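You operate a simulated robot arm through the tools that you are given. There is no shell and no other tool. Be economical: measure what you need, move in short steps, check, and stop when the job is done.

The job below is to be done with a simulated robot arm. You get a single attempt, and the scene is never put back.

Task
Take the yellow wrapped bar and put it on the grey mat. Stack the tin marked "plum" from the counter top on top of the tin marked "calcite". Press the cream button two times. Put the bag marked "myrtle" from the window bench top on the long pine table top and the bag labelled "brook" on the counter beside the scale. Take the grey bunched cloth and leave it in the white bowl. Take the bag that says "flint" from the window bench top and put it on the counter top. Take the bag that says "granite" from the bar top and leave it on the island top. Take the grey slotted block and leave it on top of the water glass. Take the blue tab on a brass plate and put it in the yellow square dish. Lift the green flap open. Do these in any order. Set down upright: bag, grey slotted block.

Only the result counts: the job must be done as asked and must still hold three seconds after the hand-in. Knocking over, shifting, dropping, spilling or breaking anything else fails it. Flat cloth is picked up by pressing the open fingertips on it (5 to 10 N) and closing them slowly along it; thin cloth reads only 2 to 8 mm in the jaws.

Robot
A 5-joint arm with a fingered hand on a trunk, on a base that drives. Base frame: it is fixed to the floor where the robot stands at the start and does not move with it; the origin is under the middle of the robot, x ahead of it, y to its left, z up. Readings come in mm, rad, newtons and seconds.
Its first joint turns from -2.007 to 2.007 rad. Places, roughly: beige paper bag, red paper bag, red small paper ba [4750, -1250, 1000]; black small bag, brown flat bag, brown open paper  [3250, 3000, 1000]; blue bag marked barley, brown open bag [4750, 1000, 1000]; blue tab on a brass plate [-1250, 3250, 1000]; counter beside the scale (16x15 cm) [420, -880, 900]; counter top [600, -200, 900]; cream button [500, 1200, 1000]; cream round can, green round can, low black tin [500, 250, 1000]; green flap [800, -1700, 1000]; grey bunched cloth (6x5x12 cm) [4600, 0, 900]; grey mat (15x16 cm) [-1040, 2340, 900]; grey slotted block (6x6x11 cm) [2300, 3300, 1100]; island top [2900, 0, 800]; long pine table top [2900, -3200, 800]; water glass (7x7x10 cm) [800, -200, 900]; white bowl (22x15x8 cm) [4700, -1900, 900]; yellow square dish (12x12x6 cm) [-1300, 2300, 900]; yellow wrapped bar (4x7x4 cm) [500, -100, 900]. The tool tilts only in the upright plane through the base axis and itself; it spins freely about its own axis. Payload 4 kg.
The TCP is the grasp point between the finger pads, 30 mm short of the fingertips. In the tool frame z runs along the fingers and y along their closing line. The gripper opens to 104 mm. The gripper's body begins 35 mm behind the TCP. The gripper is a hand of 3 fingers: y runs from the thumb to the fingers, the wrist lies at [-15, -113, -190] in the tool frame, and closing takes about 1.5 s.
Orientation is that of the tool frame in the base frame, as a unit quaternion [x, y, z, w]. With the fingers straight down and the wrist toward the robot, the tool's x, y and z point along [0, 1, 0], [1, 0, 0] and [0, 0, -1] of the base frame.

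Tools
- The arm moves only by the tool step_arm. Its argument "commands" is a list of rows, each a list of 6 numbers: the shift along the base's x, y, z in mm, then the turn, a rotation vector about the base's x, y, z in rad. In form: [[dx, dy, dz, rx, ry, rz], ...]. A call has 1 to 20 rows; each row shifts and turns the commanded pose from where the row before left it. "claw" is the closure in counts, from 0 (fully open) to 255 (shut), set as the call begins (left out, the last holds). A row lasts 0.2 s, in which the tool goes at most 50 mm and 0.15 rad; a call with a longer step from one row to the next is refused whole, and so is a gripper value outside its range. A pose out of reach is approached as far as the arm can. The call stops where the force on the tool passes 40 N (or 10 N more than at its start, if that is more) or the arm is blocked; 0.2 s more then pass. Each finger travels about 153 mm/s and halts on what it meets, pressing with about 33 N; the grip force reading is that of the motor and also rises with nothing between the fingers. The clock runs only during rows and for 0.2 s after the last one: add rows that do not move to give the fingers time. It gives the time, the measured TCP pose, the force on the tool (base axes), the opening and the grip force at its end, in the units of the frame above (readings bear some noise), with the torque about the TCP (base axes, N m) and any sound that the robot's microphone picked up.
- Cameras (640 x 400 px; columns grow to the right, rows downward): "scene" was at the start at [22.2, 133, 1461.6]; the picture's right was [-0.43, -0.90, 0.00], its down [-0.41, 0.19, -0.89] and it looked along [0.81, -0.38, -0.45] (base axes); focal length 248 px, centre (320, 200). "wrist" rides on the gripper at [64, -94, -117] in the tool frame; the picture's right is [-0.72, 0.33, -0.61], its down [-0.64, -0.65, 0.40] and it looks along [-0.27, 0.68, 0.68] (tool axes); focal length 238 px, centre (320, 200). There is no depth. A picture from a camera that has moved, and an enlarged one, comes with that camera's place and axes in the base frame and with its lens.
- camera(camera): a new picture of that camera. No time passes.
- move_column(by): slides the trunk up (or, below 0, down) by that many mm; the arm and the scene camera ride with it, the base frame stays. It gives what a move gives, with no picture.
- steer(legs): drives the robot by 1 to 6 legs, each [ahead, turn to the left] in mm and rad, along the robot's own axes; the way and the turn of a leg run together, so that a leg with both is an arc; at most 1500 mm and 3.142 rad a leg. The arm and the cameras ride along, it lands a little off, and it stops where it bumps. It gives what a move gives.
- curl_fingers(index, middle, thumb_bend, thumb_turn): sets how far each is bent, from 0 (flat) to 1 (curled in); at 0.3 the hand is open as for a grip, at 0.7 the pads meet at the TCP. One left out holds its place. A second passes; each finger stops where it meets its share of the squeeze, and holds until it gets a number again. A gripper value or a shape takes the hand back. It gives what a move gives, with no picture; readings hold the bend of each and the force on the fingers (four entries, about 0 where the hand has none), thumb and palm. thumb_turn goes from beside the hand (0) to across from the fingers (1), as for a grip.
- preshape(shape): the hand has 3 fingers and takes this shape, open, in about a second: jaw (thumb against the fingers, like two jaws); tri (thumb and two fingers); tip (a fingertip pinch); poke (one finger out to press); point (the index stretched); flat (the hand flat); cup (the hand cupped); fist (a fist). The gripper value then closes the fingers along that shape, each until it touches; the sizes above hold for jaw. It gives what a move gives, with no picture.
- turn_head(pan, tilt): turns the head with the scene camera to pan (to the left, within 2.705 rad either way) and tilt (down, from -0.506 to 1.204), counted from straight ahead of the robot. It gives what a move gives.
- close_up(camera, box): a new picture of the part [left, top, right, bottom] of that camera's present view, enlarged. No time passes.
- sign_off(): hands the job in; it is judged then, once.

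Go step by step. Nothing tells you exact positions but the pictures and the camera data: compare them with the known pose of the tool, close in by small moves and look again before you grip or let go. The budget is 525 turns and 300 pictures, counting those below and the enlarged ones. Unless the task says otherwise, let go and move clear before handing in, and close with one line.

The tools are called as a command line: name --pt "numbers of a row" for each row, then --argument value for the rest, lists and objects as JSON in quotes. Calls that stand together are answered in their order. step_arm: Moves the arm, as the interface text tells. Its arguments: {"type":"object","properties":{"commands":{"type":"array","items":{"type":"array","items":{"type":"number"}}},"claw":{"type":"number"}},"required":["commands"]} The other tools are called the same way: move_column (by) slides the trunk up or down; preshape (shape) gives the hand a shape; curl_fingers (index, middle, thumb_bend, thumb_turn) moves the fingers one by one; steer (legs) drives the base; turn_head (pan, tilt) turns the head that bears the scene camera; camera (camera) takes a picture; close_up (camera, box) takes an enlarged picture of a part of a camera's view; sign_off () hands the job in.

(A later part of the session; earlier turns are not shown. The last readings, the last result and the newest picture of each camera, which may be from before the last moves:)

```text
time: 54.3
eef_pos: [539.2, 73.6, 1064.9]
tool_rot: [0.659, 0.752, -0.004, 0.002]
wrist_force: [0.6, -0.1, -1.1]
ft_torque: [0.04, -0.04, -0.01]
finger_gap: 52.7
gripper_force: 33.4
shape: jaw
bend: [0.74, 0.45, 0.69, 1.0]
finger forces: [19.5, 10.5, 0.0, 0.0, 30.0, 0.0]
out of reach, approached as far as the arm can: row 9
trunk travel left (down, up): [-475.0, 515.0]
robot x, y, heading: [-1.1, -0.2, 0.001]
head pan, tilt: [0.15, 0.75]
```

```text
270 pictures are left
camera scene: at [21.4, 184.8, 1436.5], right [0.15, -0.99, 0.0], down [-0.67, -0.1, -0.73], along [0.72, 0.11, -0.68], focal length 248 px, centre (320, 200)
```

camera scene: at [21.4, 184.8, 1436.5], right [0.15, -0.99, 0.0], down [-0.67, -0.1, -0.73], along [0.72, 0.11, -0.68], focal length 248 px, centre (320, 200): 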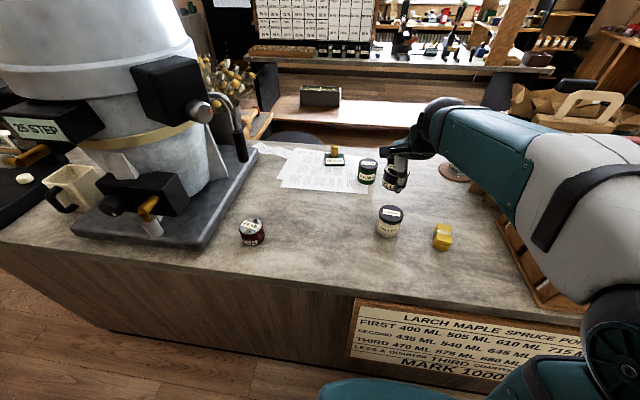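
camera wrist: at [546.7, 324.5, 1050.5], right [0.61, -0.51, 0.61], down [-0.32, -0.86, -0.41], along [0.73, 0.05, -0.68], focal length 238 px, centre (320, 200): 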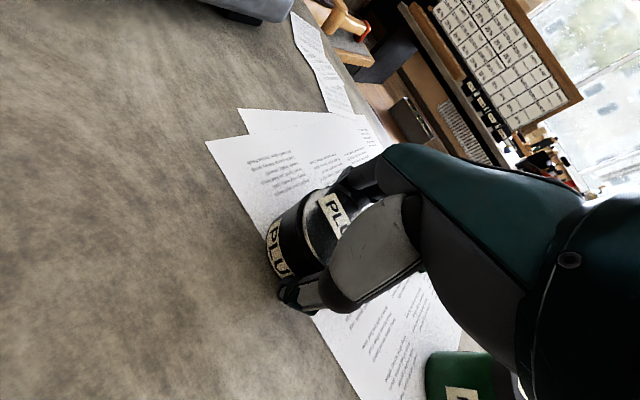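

step_arm --pt "-25 -2 0 0 0 0.005" --pt "-20 -2 0 0 0 0.005" --pt "0 0 -20 0 0 0" --pt "0 0 0 0 0 0"

close_up --camera "scene" --box '[310, 120, 470, 270]'

camera --camera "wrist"

```text
time: 55.3
eef_pos: [493.5, 72.3, 1043.7]
tool_rot: [0.655, 0.756, -0.004, 0.003]
wrist_force: [0.2, 0.0, -2.6]
ft_torque: [0.04, -0.02, 0.02]
finger_gap: 52.7
gripper_force: 32.5
shape: jaw
bend: [0.74, 0.45, 0.69, 1.0]
finger forces: [19.4, 10.4, 0.1, 0.0, 30.0, 0.0]
out of reach, approached as far as the arm can: row 1
trunk travel left (down, up): [-475.0, 515.0]
robot x, y, heading: [-0.1, -0.6, -0.002]
head pan, tilt: [0.15, 0.75]
```

```text
2.67 times, centred on (390, 195) of scene
camera zoom: at [21.6, 184.8, 1436.6], right [0.15, -0.99, 0.0], down [-0.67, -0.1, -0.73], along [0.72, 0.11, -0.68], focal length 663 px, centre (133, 213)
```

zoom: 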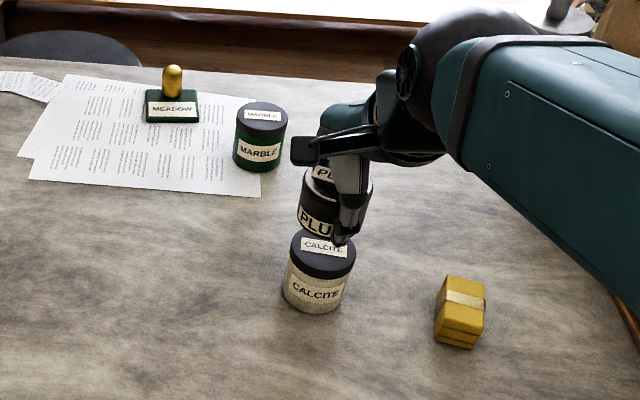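

```text
268 pictures are left
camera wrist: at [392.1, 122.8, 1160.3], right [0.43, -0.66, 0.62], down [-0.56, -0.73, -0.4], along [0.71, -0.18, -0.68], focal length 238 px, centre (320, 200)
```

wrist: 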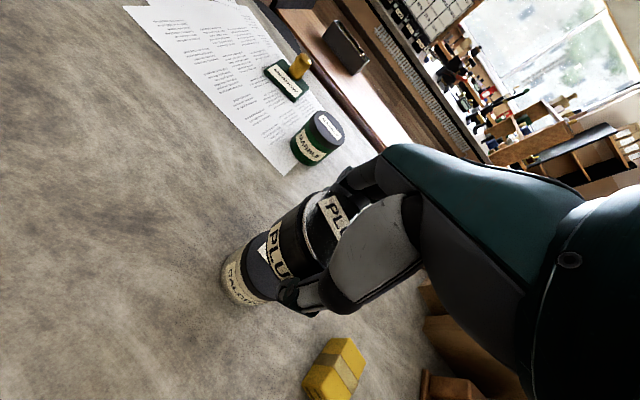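

Plum hangs just above calcite, nearly lined up. I'll descend most of the way and compare the rims.

step_arm --pt "0 3 -10 0 0 0.006" --pt "0 0 -10 0 0 0" --pt "0 0 0 0 0 0"

close_up --camera "scene" --box '[350, 150, 430, 250]'

close_up --camera "wrist" --box '[200, 150, 400, 320]'

```text
time: 56.1
eef_pos: [493.8, 74.6, 1023.1]
tool_rot: [0.653, 0.758, -0.004, 0.002]
wrist_force: [-0.8, -0.3, -1.8]
ft_torque: [0.01, 0.0, 0.01]
finger_gap: 52.6
gripper_force: 33.1
shape: jaw
bend: [0.74, 0.45, 0.69, 1.0]
finger forces: [19.4, 10.4, 0.1, 0.0, 30.0, 0.0]
trunk travel left (down, up): [-475.0, 515.0]
robot x, y, heading: [-2.8, -3.2, 0.001]
head pan, tilt: [0.15, 0.75]
```

```text
4.00 times, centred on (390, 200) of scene
camera zoom: at [21.5, 184.8, 1436.6], right [0.15, -0.99, 0.0], down [-0.67, -0.1, -0.73], along [0.72, 0.11, -0.68], focal length 994 px, centre (40, 200)
```

zoom: 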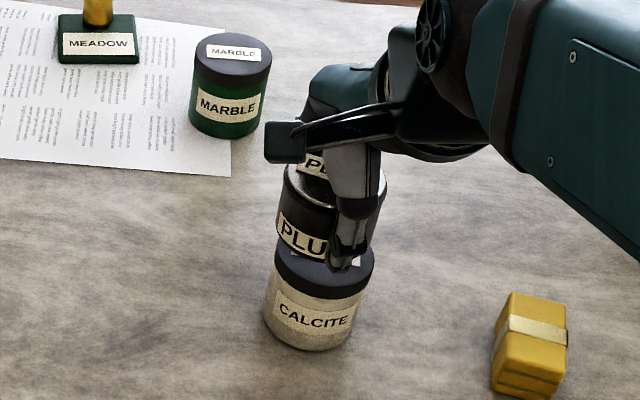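

```text
2.35 times, centred on (300, 235) of wrist
camera zoom: at [392.0, 124.7, 1140.0], right [0.43, -0.66, 0.62], down [-0.55, -0.73, -0.4], along [0.71, -0.17, -0.68], focal length 561 px, centre (367, 118)
```

zoom: 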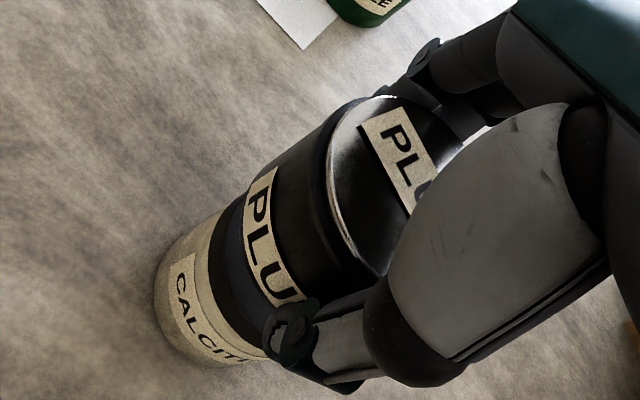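

step_arm --pt "0 0 -5 0 0 0" --pt "0 0 -5 0 0 0" --pt "0 0 0 0 0 0"

close_up --camera "scene" --box '[370, 180, 420, 240]'

close_up --camera "wrist" --box '[200, 150, 400, 320]'

```text
time: 56.9
eef_pos: [494.2, 74.3, 1014.2]
tool_rot: [0.653, 0.758, -0.003, 0.003]
wrist_force: [-0.5, -0.3, -2.0]
ft_torque: [0.01, -0.03, -0.02]
finger_gap: 52.9
gripper_force: 33.3
shape: jaw
bend: [0.74, 0.45, 0.69, 1.0]
finger forces: [19.4, 10.3, 0.1, 0.0, 29.9, 0.0]
trunk travel left (down, up): [-475.0, 515.0]
robot x, y, heading: [1.3, 1.2, 0.001]
head pan, tilt: [0.15, 0.75]
```

```text
6.67 times, centred on (395, 210) of scene
camera zoom: at [21.5, 184.8, 1436.6], right [0.15, -0.99, 0.0], down [-0.67, -0.1, -0.73], along [0.72, 0.11, -0.68], focal length 1657 px, centre (-180, 133)
```

zoom: 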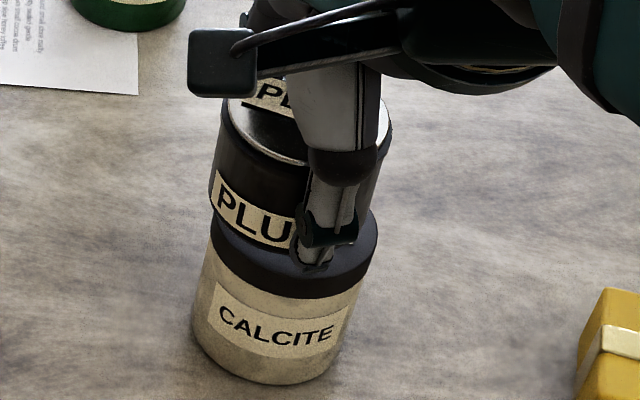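

```text
2.35 times, centred on (300, 235) of wrist
camera zoom: at [392.4, 124.8, 1130.3], right [0.43, -0.66, 0.62], down [-0.55, -0.73, -0.4], along [0.71, -0.17, -0.68], focal length 561 px, centre (367, 118)
```

zoom: 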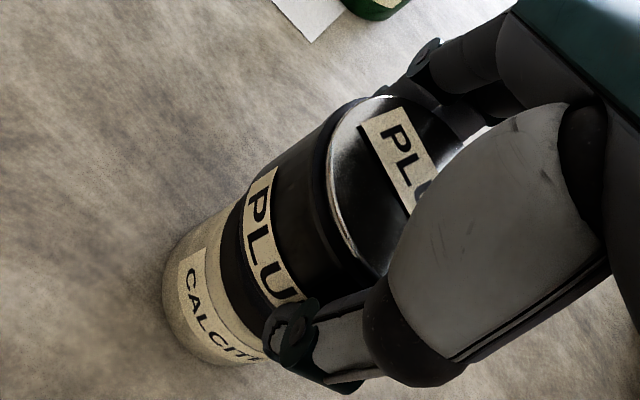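

Lateral alignment looks good. I'll lower in 3 mm steps until contact.

step_arm --pt "0 0 -3 0 0 0" --pt "0 0 -3 0 0 0" --pt "0 0 -2 0 0 0" --pt "0 0 0 0 0 0"

close_up --camera "scene" --box '[370, 180, 420, 240]'

close_up --camera "wrist" --box '[220, 200, 320, 320]'

```text
time: 57.9
eef_pos: [494.4, 73.9, 1005.7]
tool_rot: [0.653, 0.757, -0.003, 0.002]
wrist_force: [0.2, -0.1, -1.0]
ft_torque: [-0.02, 0.02, -0.03]
finger_gap: 52.9
gripper_force: 33.0
shape: jaw
bend: [0.74, 0.45, 0.69, 1.0]
finger forces: [19.4, 10.4, 0.1, 0.0, 30.0, 0.0]
trunk travel left (down, up): [-475.0, 515.0]
robot x, y, heading: [-3.1, -1.1, 0.004]
head pan, tilt: [0.15, 0.75]
```

```text
6.67 times, centred on (395, 210) of scene
camera zoom: at [21.5, 184.8, 1436.6], right [0.15, -0.99, 0.0], down [-0.67, -0.1, -0.73], along [0.72, 0.11, -0.68], focal length 1657 px, centre (-180, 133)
```

zoom: 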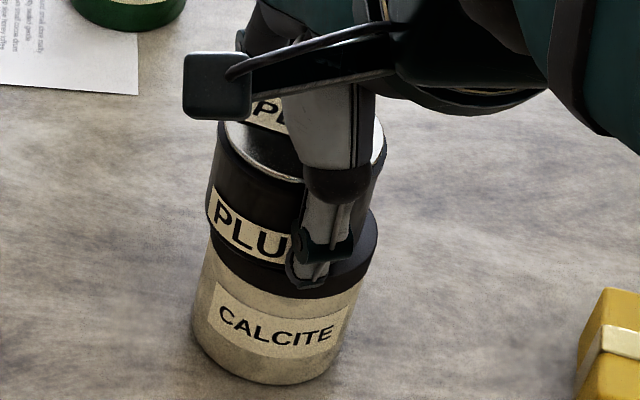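

```text
3.33 times, centred on (270, 260) of wrist
camera zoom: at [392.3, 124.8, 1121.9], right [0.43, -0.66, 0.62], down [-0.55, -0.73, -0.4], along [0.71, -0.17, -0.68], focal length 794 px, centre (487, 0)
```

zoom: 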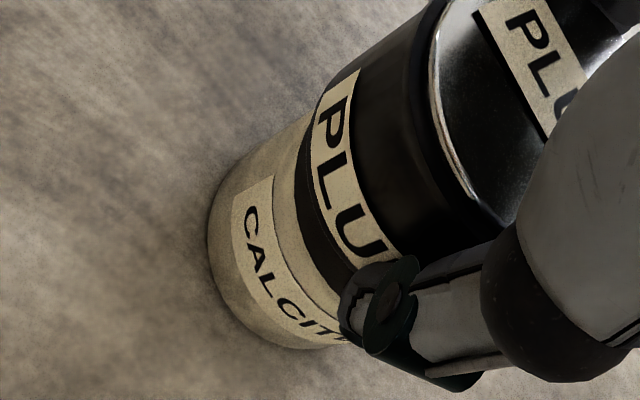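

step_arm --pt "0 0 -2 0 0 0" --pt "0 0 -2 0 0 0" --pt "0 0 0 0 0 0"

close_up --camera "scene" --box '[370, 180, 420, 240]'

```text
time: 58.7
eef_pos: [494.1, 75.5, 1001.5]
tool_rot: [0.652, 0.758, -0.004, 0.003]
wrist_force: [0.3, -0.2, -1.1]
ft_torque: [0.01, 0.0, 0.0]
finger_gap: 52.7
gripper_force: 32.6
shape: jaw
bend: [0.74, 0.45, 0.69, 1.0]
finger forces: [19.6, 10.5, 0.0, 0.0, 30.0, 0.0]
trunk travel left (down, up): [-475.0, 515.0]
robot x, y, heading: [1.8, -1.8, 0.004]
head pan, tilt: [0.15, 0.75]
```

```text
6.67 times, centred on (395, 210) of scene
camera zoom: at [21.5, 184.7, 1436.6], right [0.15, -0.99, 0.0], down [-0.67, -0.1, -0.73], along [0.72, 0.11, -0.68], focal length 1657 px, centre (-180, 133)
```

zoom: 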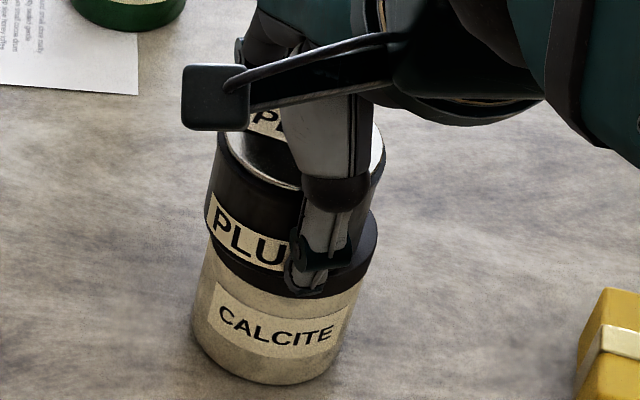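

step_arm --pt "0 0 -2 0 0 0" --pt "0 0 -2 0 0 0" --pt "0 0 0 0 0 0"

step_arm --pt "0 0 -2 0 0 0" --pt "0 0 0 0 0 0"

```text
time: 59.5
eef_pos: [493.5, 74.6, 1000.5]
tool_rot: [0.653, 0.758, -0.002, 0.004]
wrist_force: [0.6, -0.4, 21.1]
ft_torque: [-0.03, 0.04, 0.01]
finger_gap: 53.2
gripper_force: 33.1
shape: jaw
bend: [0.74, 0.45, 0.69, 1.0]
finger forces: [21.4, 12.2, 0.1, 0.0, 32.7, 0.0]
trunk travel left (down, up): [-475.0, 515.0]
robot x, y, heading: [-5.4, 1.1, 0.003]
head pan, tilt: [0.15, 0.75]
```

```text
time: 60.1
eef_pos: [492.5, 74.8, 1000.0]
tool_rot: [0.652, 0.758, -0.001, 0.005]
wrist_force: [1.7, 0.5, 36.0]
ft_torque: [0.01, -0.04, 0.03]
finger_gap: 53.9
gripper_force: 33.2
shape: jaw
bend: [0.74, 0.45, 0.69, 1.0]
finger forces: [23.1, 13.1, 0.0, 0.0, 34.1, 0.0]
trunk travel left (down, up): [-475.0, 515.0]
robot x, y, heading: [-1.0, 1.6, -0.0]
head pan, tilt: [0.15, 0.75]
```

Contact, with almost no torque, so it sits centred. I'll ease off 3 mm and check.

step_arm --pt "0 0 4 0 0 0" --pt "0 0 0 0 0 0"

close_up --camera "scene" --box '[370, 180, 420, 240]'

close_up --camera "wrist" --box '[220, 200, 320, 320]'

```text
time: 60.7
eef_pos: [494.4, 75.2, 999.4]
tool_rot: [0.653, 0.758, -0.003, 0.002]
wrist_force: [3.3, 0.6, 19.8]
ft_torque: [0.07, -0.2, -0.01]
finger_gap: 54.0
gripper_force: 32.7
shape: jaw
bend: [0.74, 0.45, 0.69, 1.0]
finger forces: [23.0, 12.9, 0.0, 0.1, 33.1, 0.0]
trunk travel left (down, up): [-475.0, 515.0]
robot x, y, heading: [1.1, 1.4, -0.003]
head pan, tilt: [0.15, 0.75]
```

```text
6.67 times, centred on (395, 210) of scene
camera zoom: at [20.2, 184.5, 1436.5], right [0.15, -0.99, 0.0], down [-0.67, -0.1, -0.73], along [0.72, 0.11, -0.68], focal length 1657 px, centre (-180, 133)
```

zoom: 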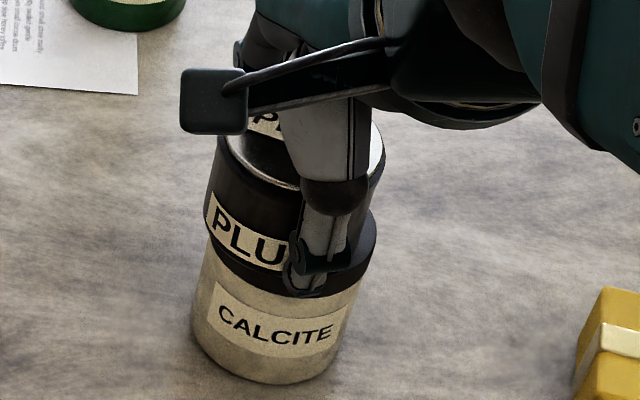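

```text
3.33 times, centred on (270, 260) of wrist
camera zoom: at [391.4, 124.6, 1116.5], right [0.43, -0.66, 0.62], down [-0.55, -0.73, -0.4], along [0.72, -0.17, -0.68], focal length 794 px, centre (487, 0)
```

zoom: 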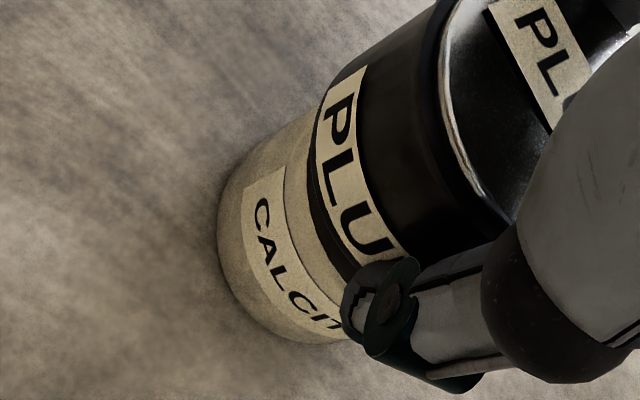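

It looks aligned. I'll release and rise.

step_arm --pt "0 0 1 0 0 0" --pt "0 0 0 0 0 0" --pt "0 0 0 0 0 0" --pt "0 0 0 0 0 0" --pt "0 0 0 0 0 0" --pt "0 0 0 0 0 0" --claw 0

close_up --camera "scene" --box '[370, 180, 420, 240]'

step_arm --pt "0 0 20 0 0 0" --pt "0 0 40 0 0 0" --pt "0 0 40 0 0 0" --pt "0 0 0 0 0 0"

close_up --camera "scene" --box '[350, 150, 430, 250]'

```text
time: 62.1
eef_pos: [494.4, 74.9, 1001.4]
tool_rot: [0.653, 0.758, -0.004, 0.003]
wrist_force: [-0.8, -0.1, 0.3]
ft_torque: [0.0, 0.0, 0.01]
finger_gap: 103.7
gripper_force: 0.0
shape: jaw
bend: [0.3, 0.3, 0.3, 0.98]
finger forces: [0.0, 0.0, 0.0, 0.0, 0.1, 0.0]
trunk travel left (down, up): [-475.0, 515.0]
robot x, y, heading: [-3.8, -2.1, -0.0]
head pan, tilt: [0.15, 0.75]
```

```text
6.67 times, centred on (395, 210) of scene
camera zoom: at [21.4, 184.8, 1436.6], right [0.15, -0.99, 0.0], down [-0.67, -0.1, -0.73], along [0.72, 0.11, -0.68], focal length 1657 px, centre (-180, 133)
```

zoom: 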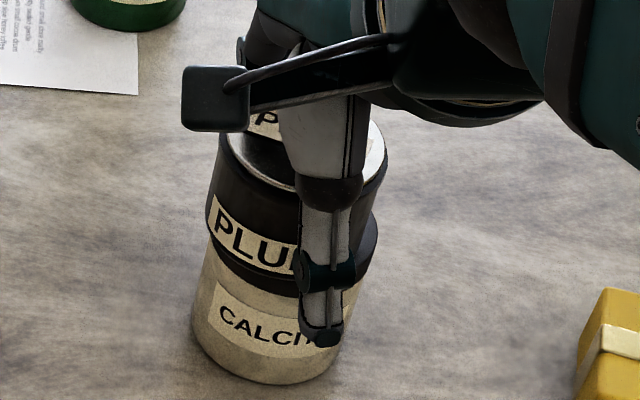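

```text
time: 63.1
eef_pos: [493.9, 77.3, 1101.2]
tool_rot: [0.653, 0.758, -0.003, 0.002]
wrist_force: [0.3, -0.4, 0.1]
ft_torque: [0.01, 0.0, 0.0]
finger_gap: 103.7
gripper_force: 0.0
shape: jaw
bend: [0.3, 0.3, 0.3, 0.98]
finger forces: [0.1, 0.0, 0.0, 0.0, 0.0, 0.0]
trunk travel left (down, up): [-475.0, 515.0]
robot x, y, heading: [0.1, -1.7, -0.002]
head pan, tilt: [0.15, 0.75]
```

```text
4.00 times, centred on (390, 200) of scene
camera zoom: at [21.4, 184.8, 1436.6], right [0.15, -0.99, 0.0], down [-0.67, -0.1, -0.73], along [0.72, 0.11, -0.68], focal length 994 px, centre (40, 200)
```

zoom: 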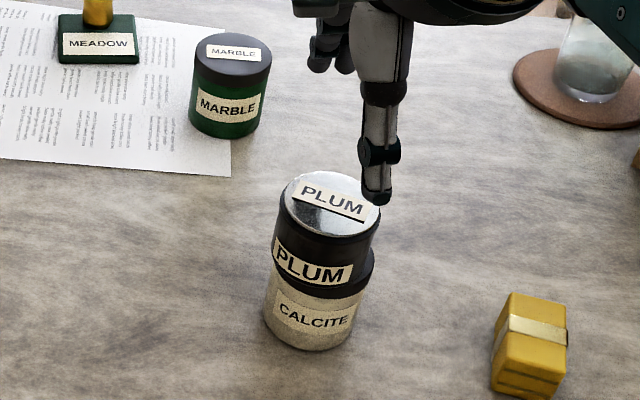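

Plum is stacked squarely on calcite. Next is the yellow bar near (500, -75).

step_arm --pt "0 -38 0 0 0 -0.074" --pt "2 -38 0 0 0 -0.075" --pt "2 -38 0 0 0 -0.075" --pt "2 -38 0 0 0 -0.074" --pt "0 0 0 0 0 0"

camera --camera "wrist"

close_up --camera "scene" --box '[390, 160, 550, 290]'

```text
time: 64.3
eef_pos: [499.7, -57.4, 1099.9]
tool_rot: [0.759, 0.651, -0.004, 0.002]
wrist_force: [0.0, 0.7, -0.9]
ft_torque: [-0.01, 0.01, 0.0]
finger_gap: 103.4
gripper_force: 0.0
shape: jaw
bend: [0.3, 0.3, 0.3, 0.98]
finger forces: [0.0, 0.0, 0.1, 0.0, 0.0, 0.0]
out of reach, approached as far as the arm can: row 1, 3, 4
trunk travel left (down, up): [-475.0, 515.0]
robot x, y, heading: [-0.3, 1.3, 0.004]
head pan, tilt: [0.15, 0.75]
```

```text
256 pictures are left
camera wrist: at [416.8, 20.8, 1217.4], right [0.22, -0.76, 0.62], down [-0.74, -0.54, -0.4], along [0.63, -0.37, -0.68], focal length 238 px, centre (320, 200)
```

wrist: 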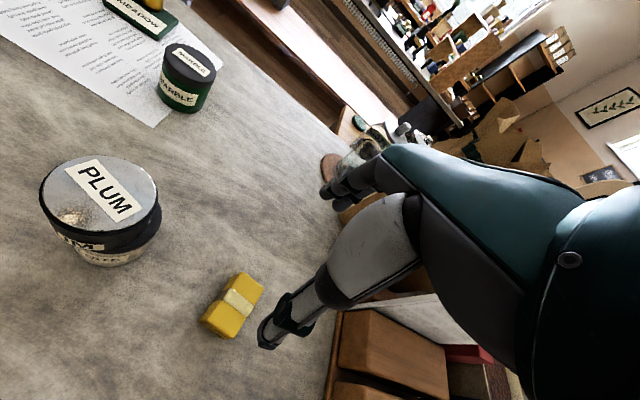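

```text
3.08 times, centred on (470, 225) of scene
camera zoom: at [21.4, 184.7, 1436.6], right [0.15, -0.99, 0.0], down [-0.67, -0.1, -0.73], along [0.72, 0.11, -0.68], focal length 765 px, centre (-142, 123)
```

zoom: 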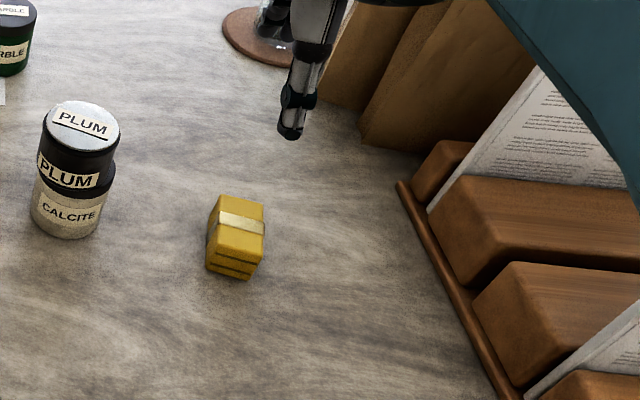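

The bar is at about (482, -73), its long axis nearly radial, so the jaws can take it end to end. I'll centre and descend.

step_arm --pt "-9 -8 -30 0 0 -0.01" --pt "-9 -7 -40 0 0 -0.01" --pt "0 0 -40 0 0 0" --pt "0 0 0 0 0 0"

camera --camera "wrist"

close_up --camera "scene" --box '[390, 160, 550, 290]'

```text
time: 65.3
eef_pos: [485.0, -60.1, 988.5]
tool_rot: [0.764, 0.645, -0.003, 0.001]
wrist_force: [-0.1, 0.0, 0.7]
ft_torque: [-0.03, -0.04, -0.03]
finger_gap: 103.9
gripper_force: 0.0
shape: jaw
bend: [0.3, 0.3, 0.3, 0.98]
finger forces: [0.1, 0.0, 0.0, 0.1, 0.0, 0.0]
out of reach, approached as far as the arm can: row 1, 2
trunk travel left (down, up): [-475.0, 515.0]
robot x, y, heading: [0.2, -3.2, -0.005]
head pan, tilt: [0.15, 0.75]
```

```text
254 pictures are left
camera wrist: at [403.0, 18.4, 1107.0], right [0.2, -0.76, 0.62], down [-0.75, -0.52, -0.4], along [0.63, -0.38, -0.68], focal length 238 px, centre (320, 200)
```

wrist: 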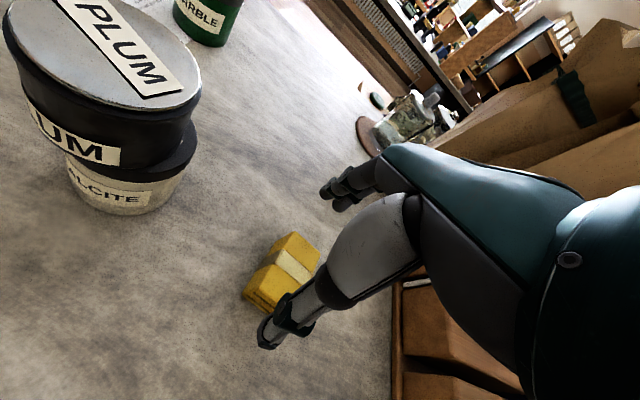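

```text
3.08 times, centred on (470, 225) of scene
camera zoom: at [21.5, 184.7, 1436.6], right [0.15, -0.99, 0.0], down [-0.67, -0.1, -0.73], along [0.72, 0.11, -0.68], focal length 765 px, centre (-142, 123)
```

zoom: 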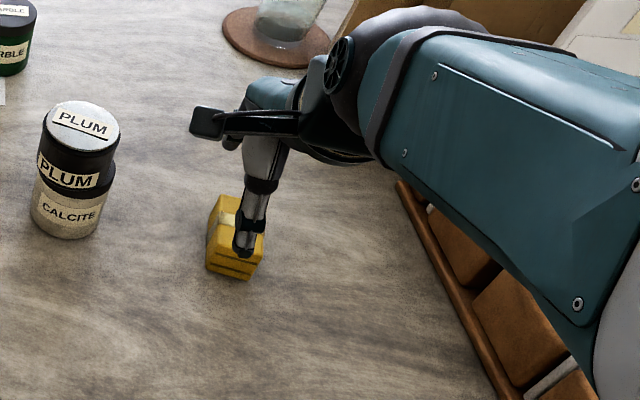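

step_arm --pt "-2 -7 0 0 0 -0.014" --pt "-2 -7 0 0 0 -0.014" --pt "0 0 -10 0 0 0" --pt "0 0 0 0 0 0"

camera --camera "wrist"

close_up --camera "scene" --box '[430, 200, 510, 260]'

```text
time: 66.3
eef_pos: [482.3, -76.3, 981.1]
tool_rot: [0.774, 0.633, -0.004, 0.002]
wrist_force: [0.2, -0.1, -0.5]
ft_torque: [0.03, 0.01, -0.03]
finger_gap: 103.7
gripper_force: 0.0
shape: jaw
bend: [0.3, 0.3, 0.3, 0.98]
finger forces: [0.1, 0.0, 0.0, 0.0, 0.0, 0.1]
trunk travel left (down, up): [-475.0, 515.0]
robot x, y, heading: [0.4, 0.9, 0.002]
head pan, tilt: [0.15, 0.75]
```

```text
252 pictures are left
camera wrist: at [403.1, 7.2, 1096.4], right [0.18, -0.76, 0.62], down [-0.77, -0.5, -0.4], along [0.61, -0.4, -0.68], focal length 238 px, centre (320, 200)
```

wrist: 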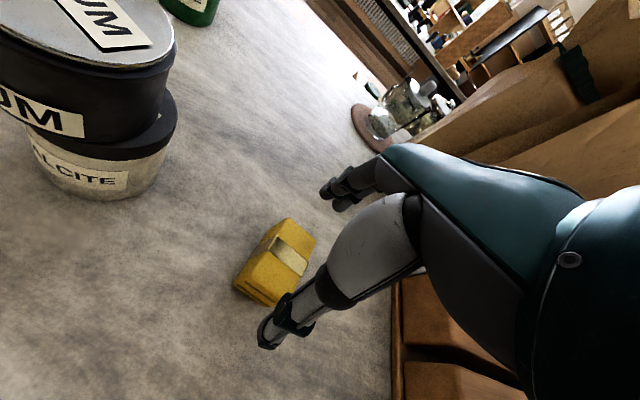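

```text
6.67 times, centred on (470, 230) of scene
camera zoom: at [21.4, 184.7, 1436.6], right [0.15, -0.99, 0.0], down [-0.67, -0.1, -0.73], along [0.72, 0.11, -0.68], focal length 1657 px, centre (-680, 0)
```

zoom: 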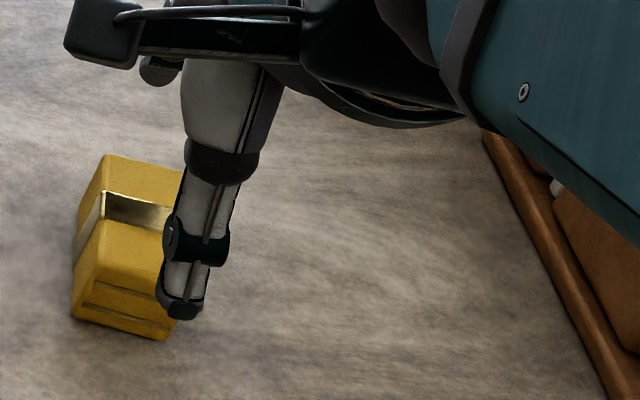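

step_arm --pt "0 5 -10 0 0 0.01" --pt "0 0 -20 0 0 0" --pt "0 0 -12 0 0 0" --pt "0 0 -5 0 0 0" --pt "0 0 0 0 0 0"

close_up --camera "scene" --box '[430, 200, 510, 260]'

camera --camera "wrist"

```text
time: 67.5
eef_pos: [482.3, -70.0, 932.4]
tool_rot: [0.77, 0.638, -0.004, 0.002]
wrist_force: [-0.5, 0.5, -0.4]
ft_torque: [-0.01, 0.02, -0.01]
finger_gap: 103.9
gripper_force: 0.1
shape: jaw
bend: [0.3, 0.3, 0.3, 0.98]
finger forces: [0.0, 0.1, 0.0, 0.0, 0.0, 0.0]
trunk travel left (down, up): [-475.0, 515.0]
robot x, y, heading: [-0.3, -1.5, 0.004]
head pan, tilt: [0.15, 0.75]
```

```text
6.67 times, centred on (470, 230) of scene
camera zoom: at [21.4, 184.7, 1436.6], right [0.15, -0.99, 0.0], down [-0.67, -0.1, -0.73], along [0.72, 0.11, -0.68], focal length 1657 px, centre (-680, 0)
```

zoom: 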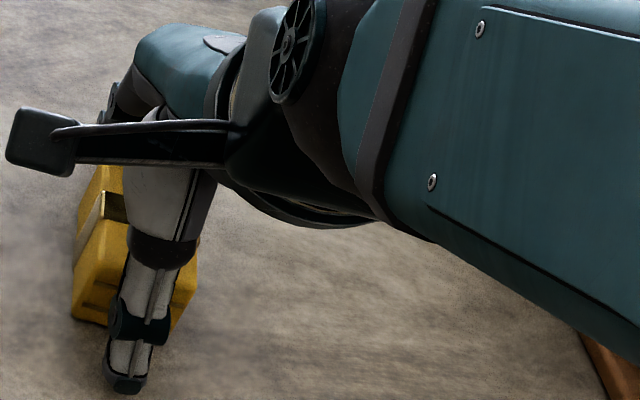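

```text
249 pictures are left
camera wrist: at [401.9, 11.0, 1049.9], right [0.19, -0.76, 0.62], down [-0.76, -0.51, -0.4], along [0.62, -0.4, -0.68], focal length 238 px, centre (320, 200)
```

wrist: 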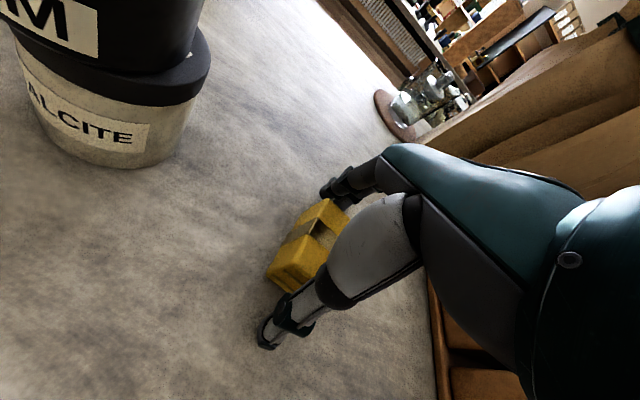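

step_arm --pt "0 0 0 0 0 0" --pt "0 0 0 0 0 0" --pt "0 0 0 0 0 0" --pt "0 0 0 0 0 0" --pt "0 0 0 0 0 0" --pt "0 0 0 0 0 0" --pt "0 0 0 0 0 0" --pt "0 0 15 0 0 0" --pt "0 0 15 0 0 0" --pt "0 0 0 0 0 0" --claw 255

camera --camera "wrist"

```text
time: 69.7
eef_pos: [479.2, -69.4, 963.3]
tool_rot: [0.77, 0.639, -0.002, 0.001]
wrist_force: [0.2, -0.1, -0.4]
ft_torque: [0.0, -0.01, 0.0]
finger_gap: 55.4
gripper_force: 33.1
shape: jaw
bend: [0.74, 0.43, 0.68, 1.0]
finger forces: [19.5, 10.6, 0.1, 0.1, 30.0, 0.0]
trunk travel left (down, up): [-475.0, 515.0]
robot x, y, heading: [-0.7, -0.4, -0.002]
head pan, tilt: [0.15, 0.75]
```

```text
248 pictures are left
camera wrist: at [400.5, 12.1, 1080.3], right [0.19, -0.76, 0.62], down [-0.76, -0.51, -0.4], along [0.62, -0.4, -0.68], focal length 238 px, centre (320, 200)
```

wrist: 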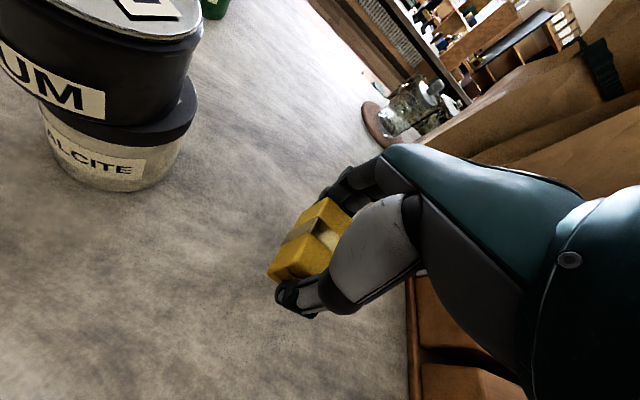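

The bar is in hand. I'll lift it high, then turn right so the arm points down the aisle, and reverse toward the far-left corner.

step_arm --pt "0 0 40 0 0 0" --pt "0 0 40 0 0 0" --pt "0 0 40 0 0 0" --pt "0 0 0 0 0 0"

move_column --by 400

turn_head --pan -0.9 --tilt 0.7

camera --camera "scene"

turn_head --pan -2.3 --tilt 1.0

camera --camera "scene"

```text
time: 70.7
eef_pos: [481.1, -70.2, 1084.7]
tool_rot: [0.77, 0.638, -0.004, 0.002]
wrist_force: [-0.5, 0.0, 0.1]
ft_torque: [0.03, 0.0, -0.01]
finger_gap: 55.1
gripper_force: 33.2
shape: jaw
bend: [0.74, 0.43, 0.68, 1.0]
finger forces: [19.3, 10.7, 0.0, 0.0, 30.0, 0.1]
trunk travel left (down, up): [-475.0, 515.0]
robot x, y, heading: [0.2, -2.0, 0.002]
head pan, tilt: [0.15, 0.75]
```

```text
time: 74.5
eef_pos: [481.4, -70.4, 1483.2]
tool_rot: [0.771, 0.637, -0.005, 0.002]
wrist_force: [-0.6, 0.3, -0.6]
ft_torque: [0.02, -0.01, -0.05]
finger_gap: 55.4
gripper_force: 33.1
shape: jaw
bend: [0.74, 0.43, 0.68, 1.0]
finger forces: [19.4, 10.7, 0.1, 0.0, 30.0, 0.1]
trunk travel left (down, up): [-875.0, 115.0]
robot x, y, heading: [0.7, -1.9, 0.007]
head pan, tilt: [0.15, 0.75]
```

```text
time: 75.8
eef_pos: [480.0, -69.7, 1484.3]
tool_rot: [0.77, 0.637, -0.004, 0.002]
wrist_force: [-0.1, -0.2, -0.6]
ft_torque: [-0.01, 0.01, 0.02]
finger_gap: 55.4
gripper_force: 32.6
shape: jaw
bend: [0.74, 0.43, 0.68, 1.0]
finger forces: [19.4, 10.7, 0.0, 0.1, 30.0, 0.0]
trunk travel left (down, up): [-875.0, 115.0]
robot x, y, heading: [-3.8, -0.6, 0.004]
head pan, tilt: [-0.901, 0.7]
```

```text
247 pictures are left
camera scene: at [-7.7, 105.8, 1840.8], right [-0.78, -0.62, 0.0], down [-0.4, 0.5, -0.76], along [0.48, -0.6, -0.64], focal length 248 px, centre (320, 200)
```

scene: 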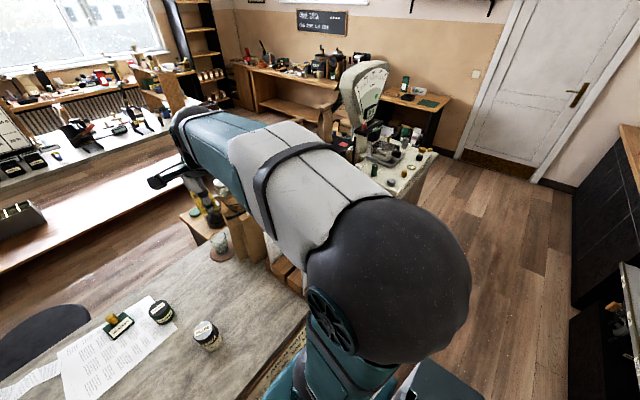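

```text
time: 77.3
eef_pos: [480.5, -70.4, 1483.7]
tool_rot: [0.771, 0.637, -0.004, 0.002]
wrist_force: [0.1, -0.2, -0.3]
ft_torque: [0.02, 0.02, -0.02]
finger_gap: 55.3
gripper_force: 33.2
shape: jaw
bend: [0.74, 0.43, 0.68, 1.0]
finger forces: [19.4, 10.7, 0.1, 0.0, 30.1, 0.0]
trunk travel left (down, up): [-875.0, 115.0]
robot x, y, heading: [1.1, 1.1, -0.002]
head pan, tilt: [-2.3, 1.0]
```

```text
246 pictures are left
camera scene: at [-106.9, 120.3, 1817.5], right [-0.75, 0.67, 0.0], down [0.56, 0.63, -0.54], along [-0.36, -0.4, -0.84], focal length 248 px, centre (320, 200)
```

scene: 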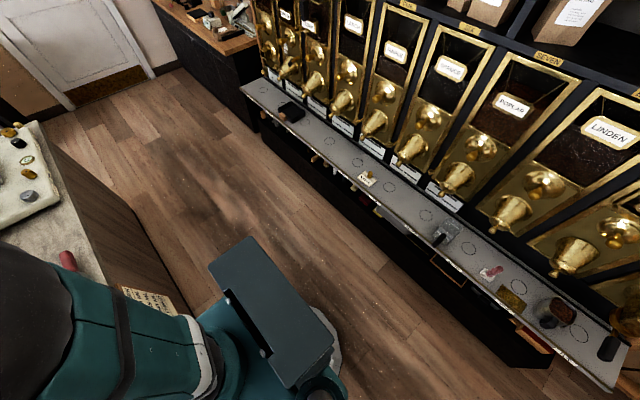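

The way looks clear for turning right with the arm raised. I'll turn then reverse about 2 m.

steer --legs '[[0, -0.8], [0, -0.77]]'

turn_head --pan 2.7 --tilt 0.5

camera --camera "scene"

```text
time: 81.8
eef_pos: [-57.5, -482.6, 1482.9]
tool_rot: [0.997, -0.081, -0.004, -0.001]
wrist_force: [0.0, 0.0, 0.2]
ft_torque: [0.01, 0.01, 0.01]
finger_gap: 55.1
gripper_force: 32.9
shape: jaw
bend: [0.74, 0.43, 0.68, 1.0]
finger forces: [19.2, 10.4, 0.1, 0.0, 29.9, 0.1]
trunk travel left (down, up): [-875.0, 115.0]
robot x, y, heading: [-3.2, -0.1, -1.547]
head pan, tilt: [-2.3, 1.0]
```

```text
time: 85.7
eef_pos: [-57.9, -482.1, 1484.0]
tool_rot: [0.997, -0.082, -0.004, -0.002]
wrist_force: [0.5, 0.8, 0.4]
ft_torque: [-0.02, 0.0, -0.05]
finger_gap: 55.1
gripper_force: 32.4
shape: jaw
bend: [0.74, 0.43, 0.68, 1.0]
finger forces: [19.3, 10.4, 0.1, 0.0, 29.8, 0.0]
trunk travel left (down, up): [-875.0, 115.0]
robot x, y, heading: [1.4, -1.3, -1.546]
head pan, tilt: [2.7, 0.499]
```

```text
245 pictures are left
camera scene: at [207.4, 147.1, 1858.5], right [0.91, -0.4, 0.0], down [-0.19, -0.44, -0.88], along [0.35, 0.8, -0.48], focal length 248 px, centre (320, 200)
```

scene: 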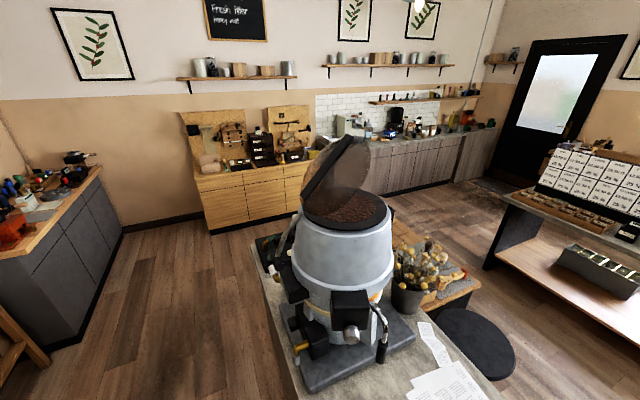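

steer --legs '[[-1200, 0], [0, 0.24], [-1100, 0]]'

turn_head --pan -1.6 --tilt 0.7

camera --camera "scene"

```text
time: 97.7
eef_pos: [-260.7, 1746.9, 1482.9]
tool_rot: [0.999, 0.045, -0.004, 0.0]
wrist_force: [-0.3, 0.2, -0.7]
ft_torque: [0.0, 0.0, 0.0]
finger_gap: 55.1
gripper_force: 33.4
shape: jaw
bend: [0.74, 0.43, 0.68, 1.0]
finger forces: [19.3, 10.6, 0.1, 0.0, 29.7, 0.0]
trunk travel left (down, up): [-875.0, 115.0]
robot x, y, heading: [-325.7, 2227.4, -1.295]
head pan, tilt: [2.7, 0.499]
```

```text
time: 101.2
eef_pos: [-261.2, 1746.0, 1484.1]
tool_rot: [0.999, 0.045, -0.004, -0.001]
wrist_force: [-0.4, 0.0, -0.8]
ft_torque: [-0.03, 0.0, 0.0]
finger_gap: 54.9
gripper_force: 32.7
shape: jaw
bend: [0.74, 0.43, 0.68, 1.0]
finger forces: [19.4, 10.4, 0.0, 0.1, 29.8, 0.0]
trunk travel left (down, up): [-875.0, 115.0]
robot x, y, heading: [-327.6, 2224.2, -1.295]
head pan, tilt: [-1.6, 0.7]
```

```text
244 pictures are left
camera scene: at [-258.1, 2310.2, 1840.8], right [-0.25, 0.97, 0.0], down [0.62, 0.16, -0.77], along [-0.74, -0.19, -0.64], focal length 248 px, centre (320, 200)
```

scene: 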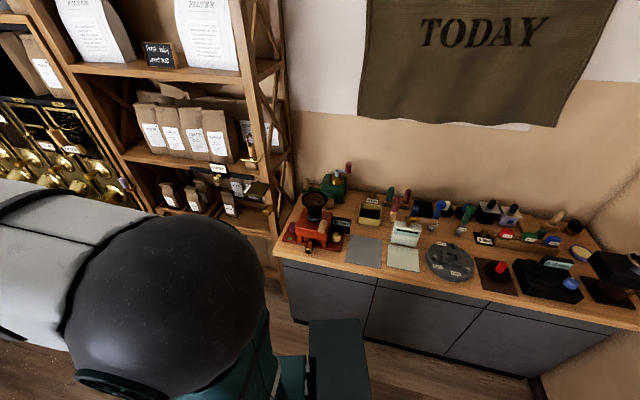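

The grey mat is at about (-1020, 2329). I'll turn the robot to face it more.

steer --legs '[[0, -1.85]]'

turn_head --pan 0.0 --tilt 0.8

camera --camera "scene"

```text
time: 106.1
eef_pos: [-803.7, 2305.2, 1483.1]
tool_rot: [-0.631, 0.776, 0.002, 0.004]
wrist_force: [0.1, -1.1, -0.9]
ft_torque: [0.0, -0.03, -0.03]
finger_gap: 54.6
gripper_force: 33.4
shape: jaw
bend: [0.74, 0.44, 0.68, 1.0]
finger forces: [19.1, 10.5, 0.0, 0.1, 29.5, 0.1]
trunk travel left (down, up): [-875.0, 115.0]
robot x, y, heading: [-324.6, 2228.3, 3.127]
head pan, tilt: [-1.6, 0.7]
```

```text
time: 107.8
eef_pos: [-804.8, 2305.0, 1482.9]
tool_rot: [-0.63, 0.777, 0.003, 0.004]
wrist_force: [0.0, 0.6, 0.0]
ft_torque: [0.03, 0.01, 0.0]
finger_gap: 54.7
gripper_force: 33.4
shape: jaw
bend: [0.74, 0.44, 0.68, 1.0]
finger forces: [19.3, 10.3, 0.1, 0.0, 29.5, 0.0]
trunk travel left (down, up): [-875.0, 115.0]
robot x, y, heading: [-322.9, 2227.7, 3.122]
head pan, tilt: [0.0, 0.799]
```

```text
243 pictures are left
camera scene: at [-349.4, 2053.5, 1832.6], right [0.02, 1.0, 0.0], down [0.72, -0.01, -0.7], along [-0.7, 0.01, -0.72], focal length 248 px, centre (320, 200)
```

scene: 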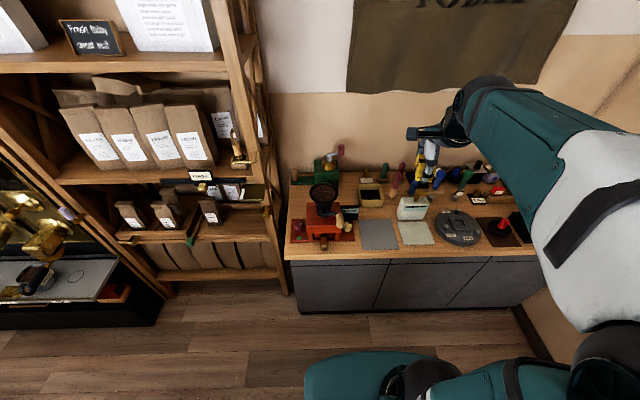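

move_column --by -400

step_arm --pt "-45 6 0 0 0 0" --pt "-45 6 0 0 0 0" --pt "-45 6 0 0 0 0" --pt "-45 6 0 0 0 0" --pt "-45 6 0 0 0 0" --pt "0 0 -30 0 0 0" --pt "0 0 -30 0 0 0" --pt "0 0 0 0 0 0"

camera --camera "wrist"

camera --camera "scene"

```text
time: 111.6
eef_pos: [-804.2, 2304.8, 1084.7]
tool_rot: [-0.63, 0.776, 0.002, 0.004]
wrist_force: [0.1, -0.5, -0.3]
ft_torque: [-0.03, -0.04, 0.02]
finger_gap: 54.7
gripper_force: 33.6
shape: jaw
bend: [0.74, 0.44, 0.68, 1.0]
finger forces: [19.2, 10.4, 0.1, 0.1, 29.5, 0.0]
trunk travel left (down, up): [-475.0, 515.0]
robot x, y, heading: [-324.5, 2226.3, 3.124]
head pan, tilt: [0.0, 0.799]
```

```text
time: 113.4
eef_pos: [-1028.4, 2341.8, 1025.1]
tool_rot: [-0.634, 0.774, -0.001, 0.001]
wrist_force: [-0.1, 1.2, -0.5]
ft_torque: [0.05, -0.01, 0.02]
finger_gap: 54.3
gripper_force: 33.1
shape: jaw
bend: [0.74, 0.44, 0.68, 1.0]
finger forces: [19.2, 10.4, 0.1, 0.0, 29.6, 0.1]
out of reach, approached as far as the arm can: row 4
trunk travel left (down, up): [-475.0, 515.0]
robot x, y, heading: [-324.3, 2225.6, 3.124]
head pan, tilt: [0.0, 0.799]
```

```text
242 pictures are left
camera wrist: at [-947.8, 2260.1, 1141.7], right [-0.18, 0.77, 0.61], down [0.77, 0.5, -0.4], along [-0.62, 0.4, -0.68], focal length 238 px, centre (320, 200)
```

wrist: 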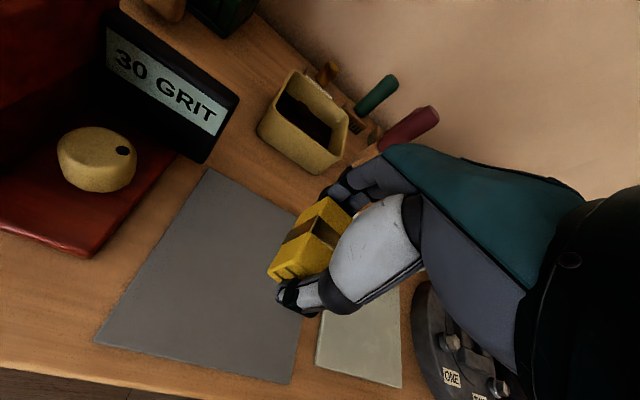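

```text
241 pictures are left
camera scene: at [-349.6, 2053.5, 1432.6], right [0.02, 1.0, 0.0], down [0.72, -0.01, -0.7], along [-0.7, 0.01, -0.72], focal length 248 px, centre (320, 200)
```

scene: 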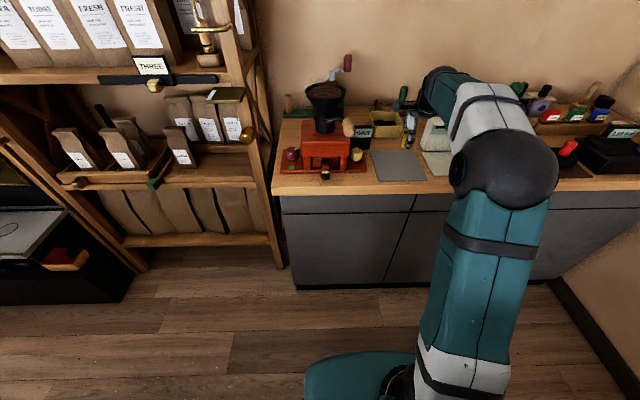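

step_arm --pt "6 -14 -20 0 0 0.02" --pt "0 0 -40 0 0 0" --pt "0 0 -15 0 0 0" --pt "0 0 0 0 0 0"

camera --camera "wrist"

close_up --camera "scene" --box '[350, 90, 470, 190]'

```text
time: 114.4
eef_pos: [-1022.1, 2326.1, 948.4]
tool_rot: [-0.641, 0.767, -0.001, 0.0]
wrist_force: [0.0, -0.4, -1.2]
ft_torque: [0.03, -0.01, -0.02]
finger_gap: 54.5
gripper_force: 33.6
shape: jaw
bend: [0.74, 0.44, 0.68, 1.0]
finger forces: [19.2, 10.3, 0.0, 0.0, 29.6, 0.0]
trunk travel left (down, up): [-475.0, 515.0]
robot x, y, heading: [-323.4, 2224.6, 3.124]
head pan, tilt: [0.0, 0.799]
```

```text
240 pictures are left
camera wrist: at [-940.0, 2247.0, 1065.2], right [-0.19, 0.77, 0.61], down [0.76, 0.51, -0.4], along [-0.62, 0.39, -0.68], focal length 238 px, centre (320, 200)
```

wrist: 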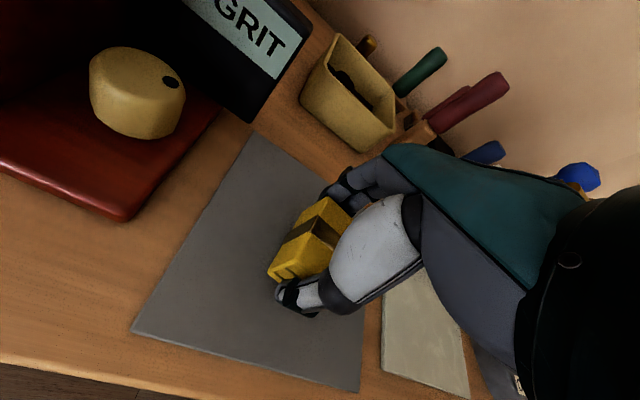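

```text
4.00 times, centred on (410, 140) of scene
camera zoom: at [-349.3, 2053.4, 1432.6], right [0.02, 1.0, 0.0], down [0.72, -0.01, -0.7], along [-0.7, 0.01, -0.72], focal length 994 px, centre (-40, 440)
```

zoom: 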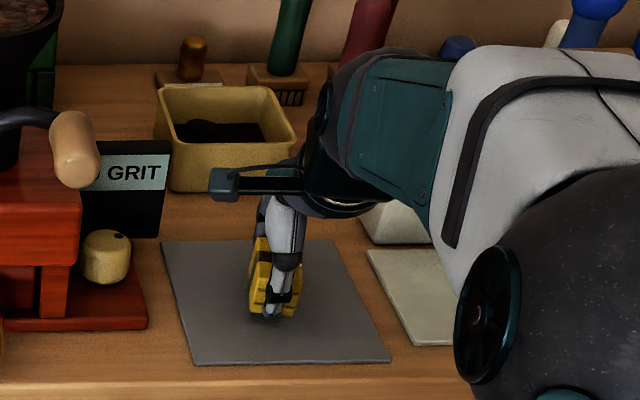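

The bar is above the mat's centre. Lowering to contact.

step_arm --pt "0 0 -5 0 0 0" --pt "0 0 -3 0 0 0" --pt "0 0 0 0 0 0"

step_arm --pt "0 0 -3 0 0 0" --pt "0 0 -2 0 0 0" --pt "0 0 0 0 0 0"

```text
time: 115.2
eef_pos: [-1021.6, 2327.4, 939.5]
tool_rot: [-0.641, 0.767, 0.0, 0.0]
wrist_force: [0.8, -0.4, 0.0]
ft_torque: [0.01, 0.0, 0.02]
finger_gap: 54.5
gripper_force: 33.1
shape: jaw
bend: [0.74, 0.44, 0.68, 1.0]
finger forces: [19.2, 10.4, 0.1, 0.0, 29.7, 0.1]
trunk travel left (down, up): [-475.0, 515.0]
robot x, y, heading: [-326.7, 2226.7, 3.123]
head pan, tilt: [0.0, 0.799]
```

```text
time: 116.0
eef_pos: [-1023.6, 2328.3, 936.3]
tool_rot: [-0.641, 0.768, -0.001, 0.001]
wrist_force: [-0.9, -1.9, 5.7]
ft_torque: [0.02, 0.04, 0.05]
finger_gap: 54.6
gripper_force: 32.9
shape: jaw
bend: [0.74, 0.43, 0.68, 1.0]
finger forces: [19.8, 11.2, 0.0, 0.0, 30.6, 0.0]
trunk travel left (down, up): [-475.0, 515.0]
robot x, y, heading: [-324.2, 2229.0, 3.126]
head pan, tilt: [0.0, 0.799]
```

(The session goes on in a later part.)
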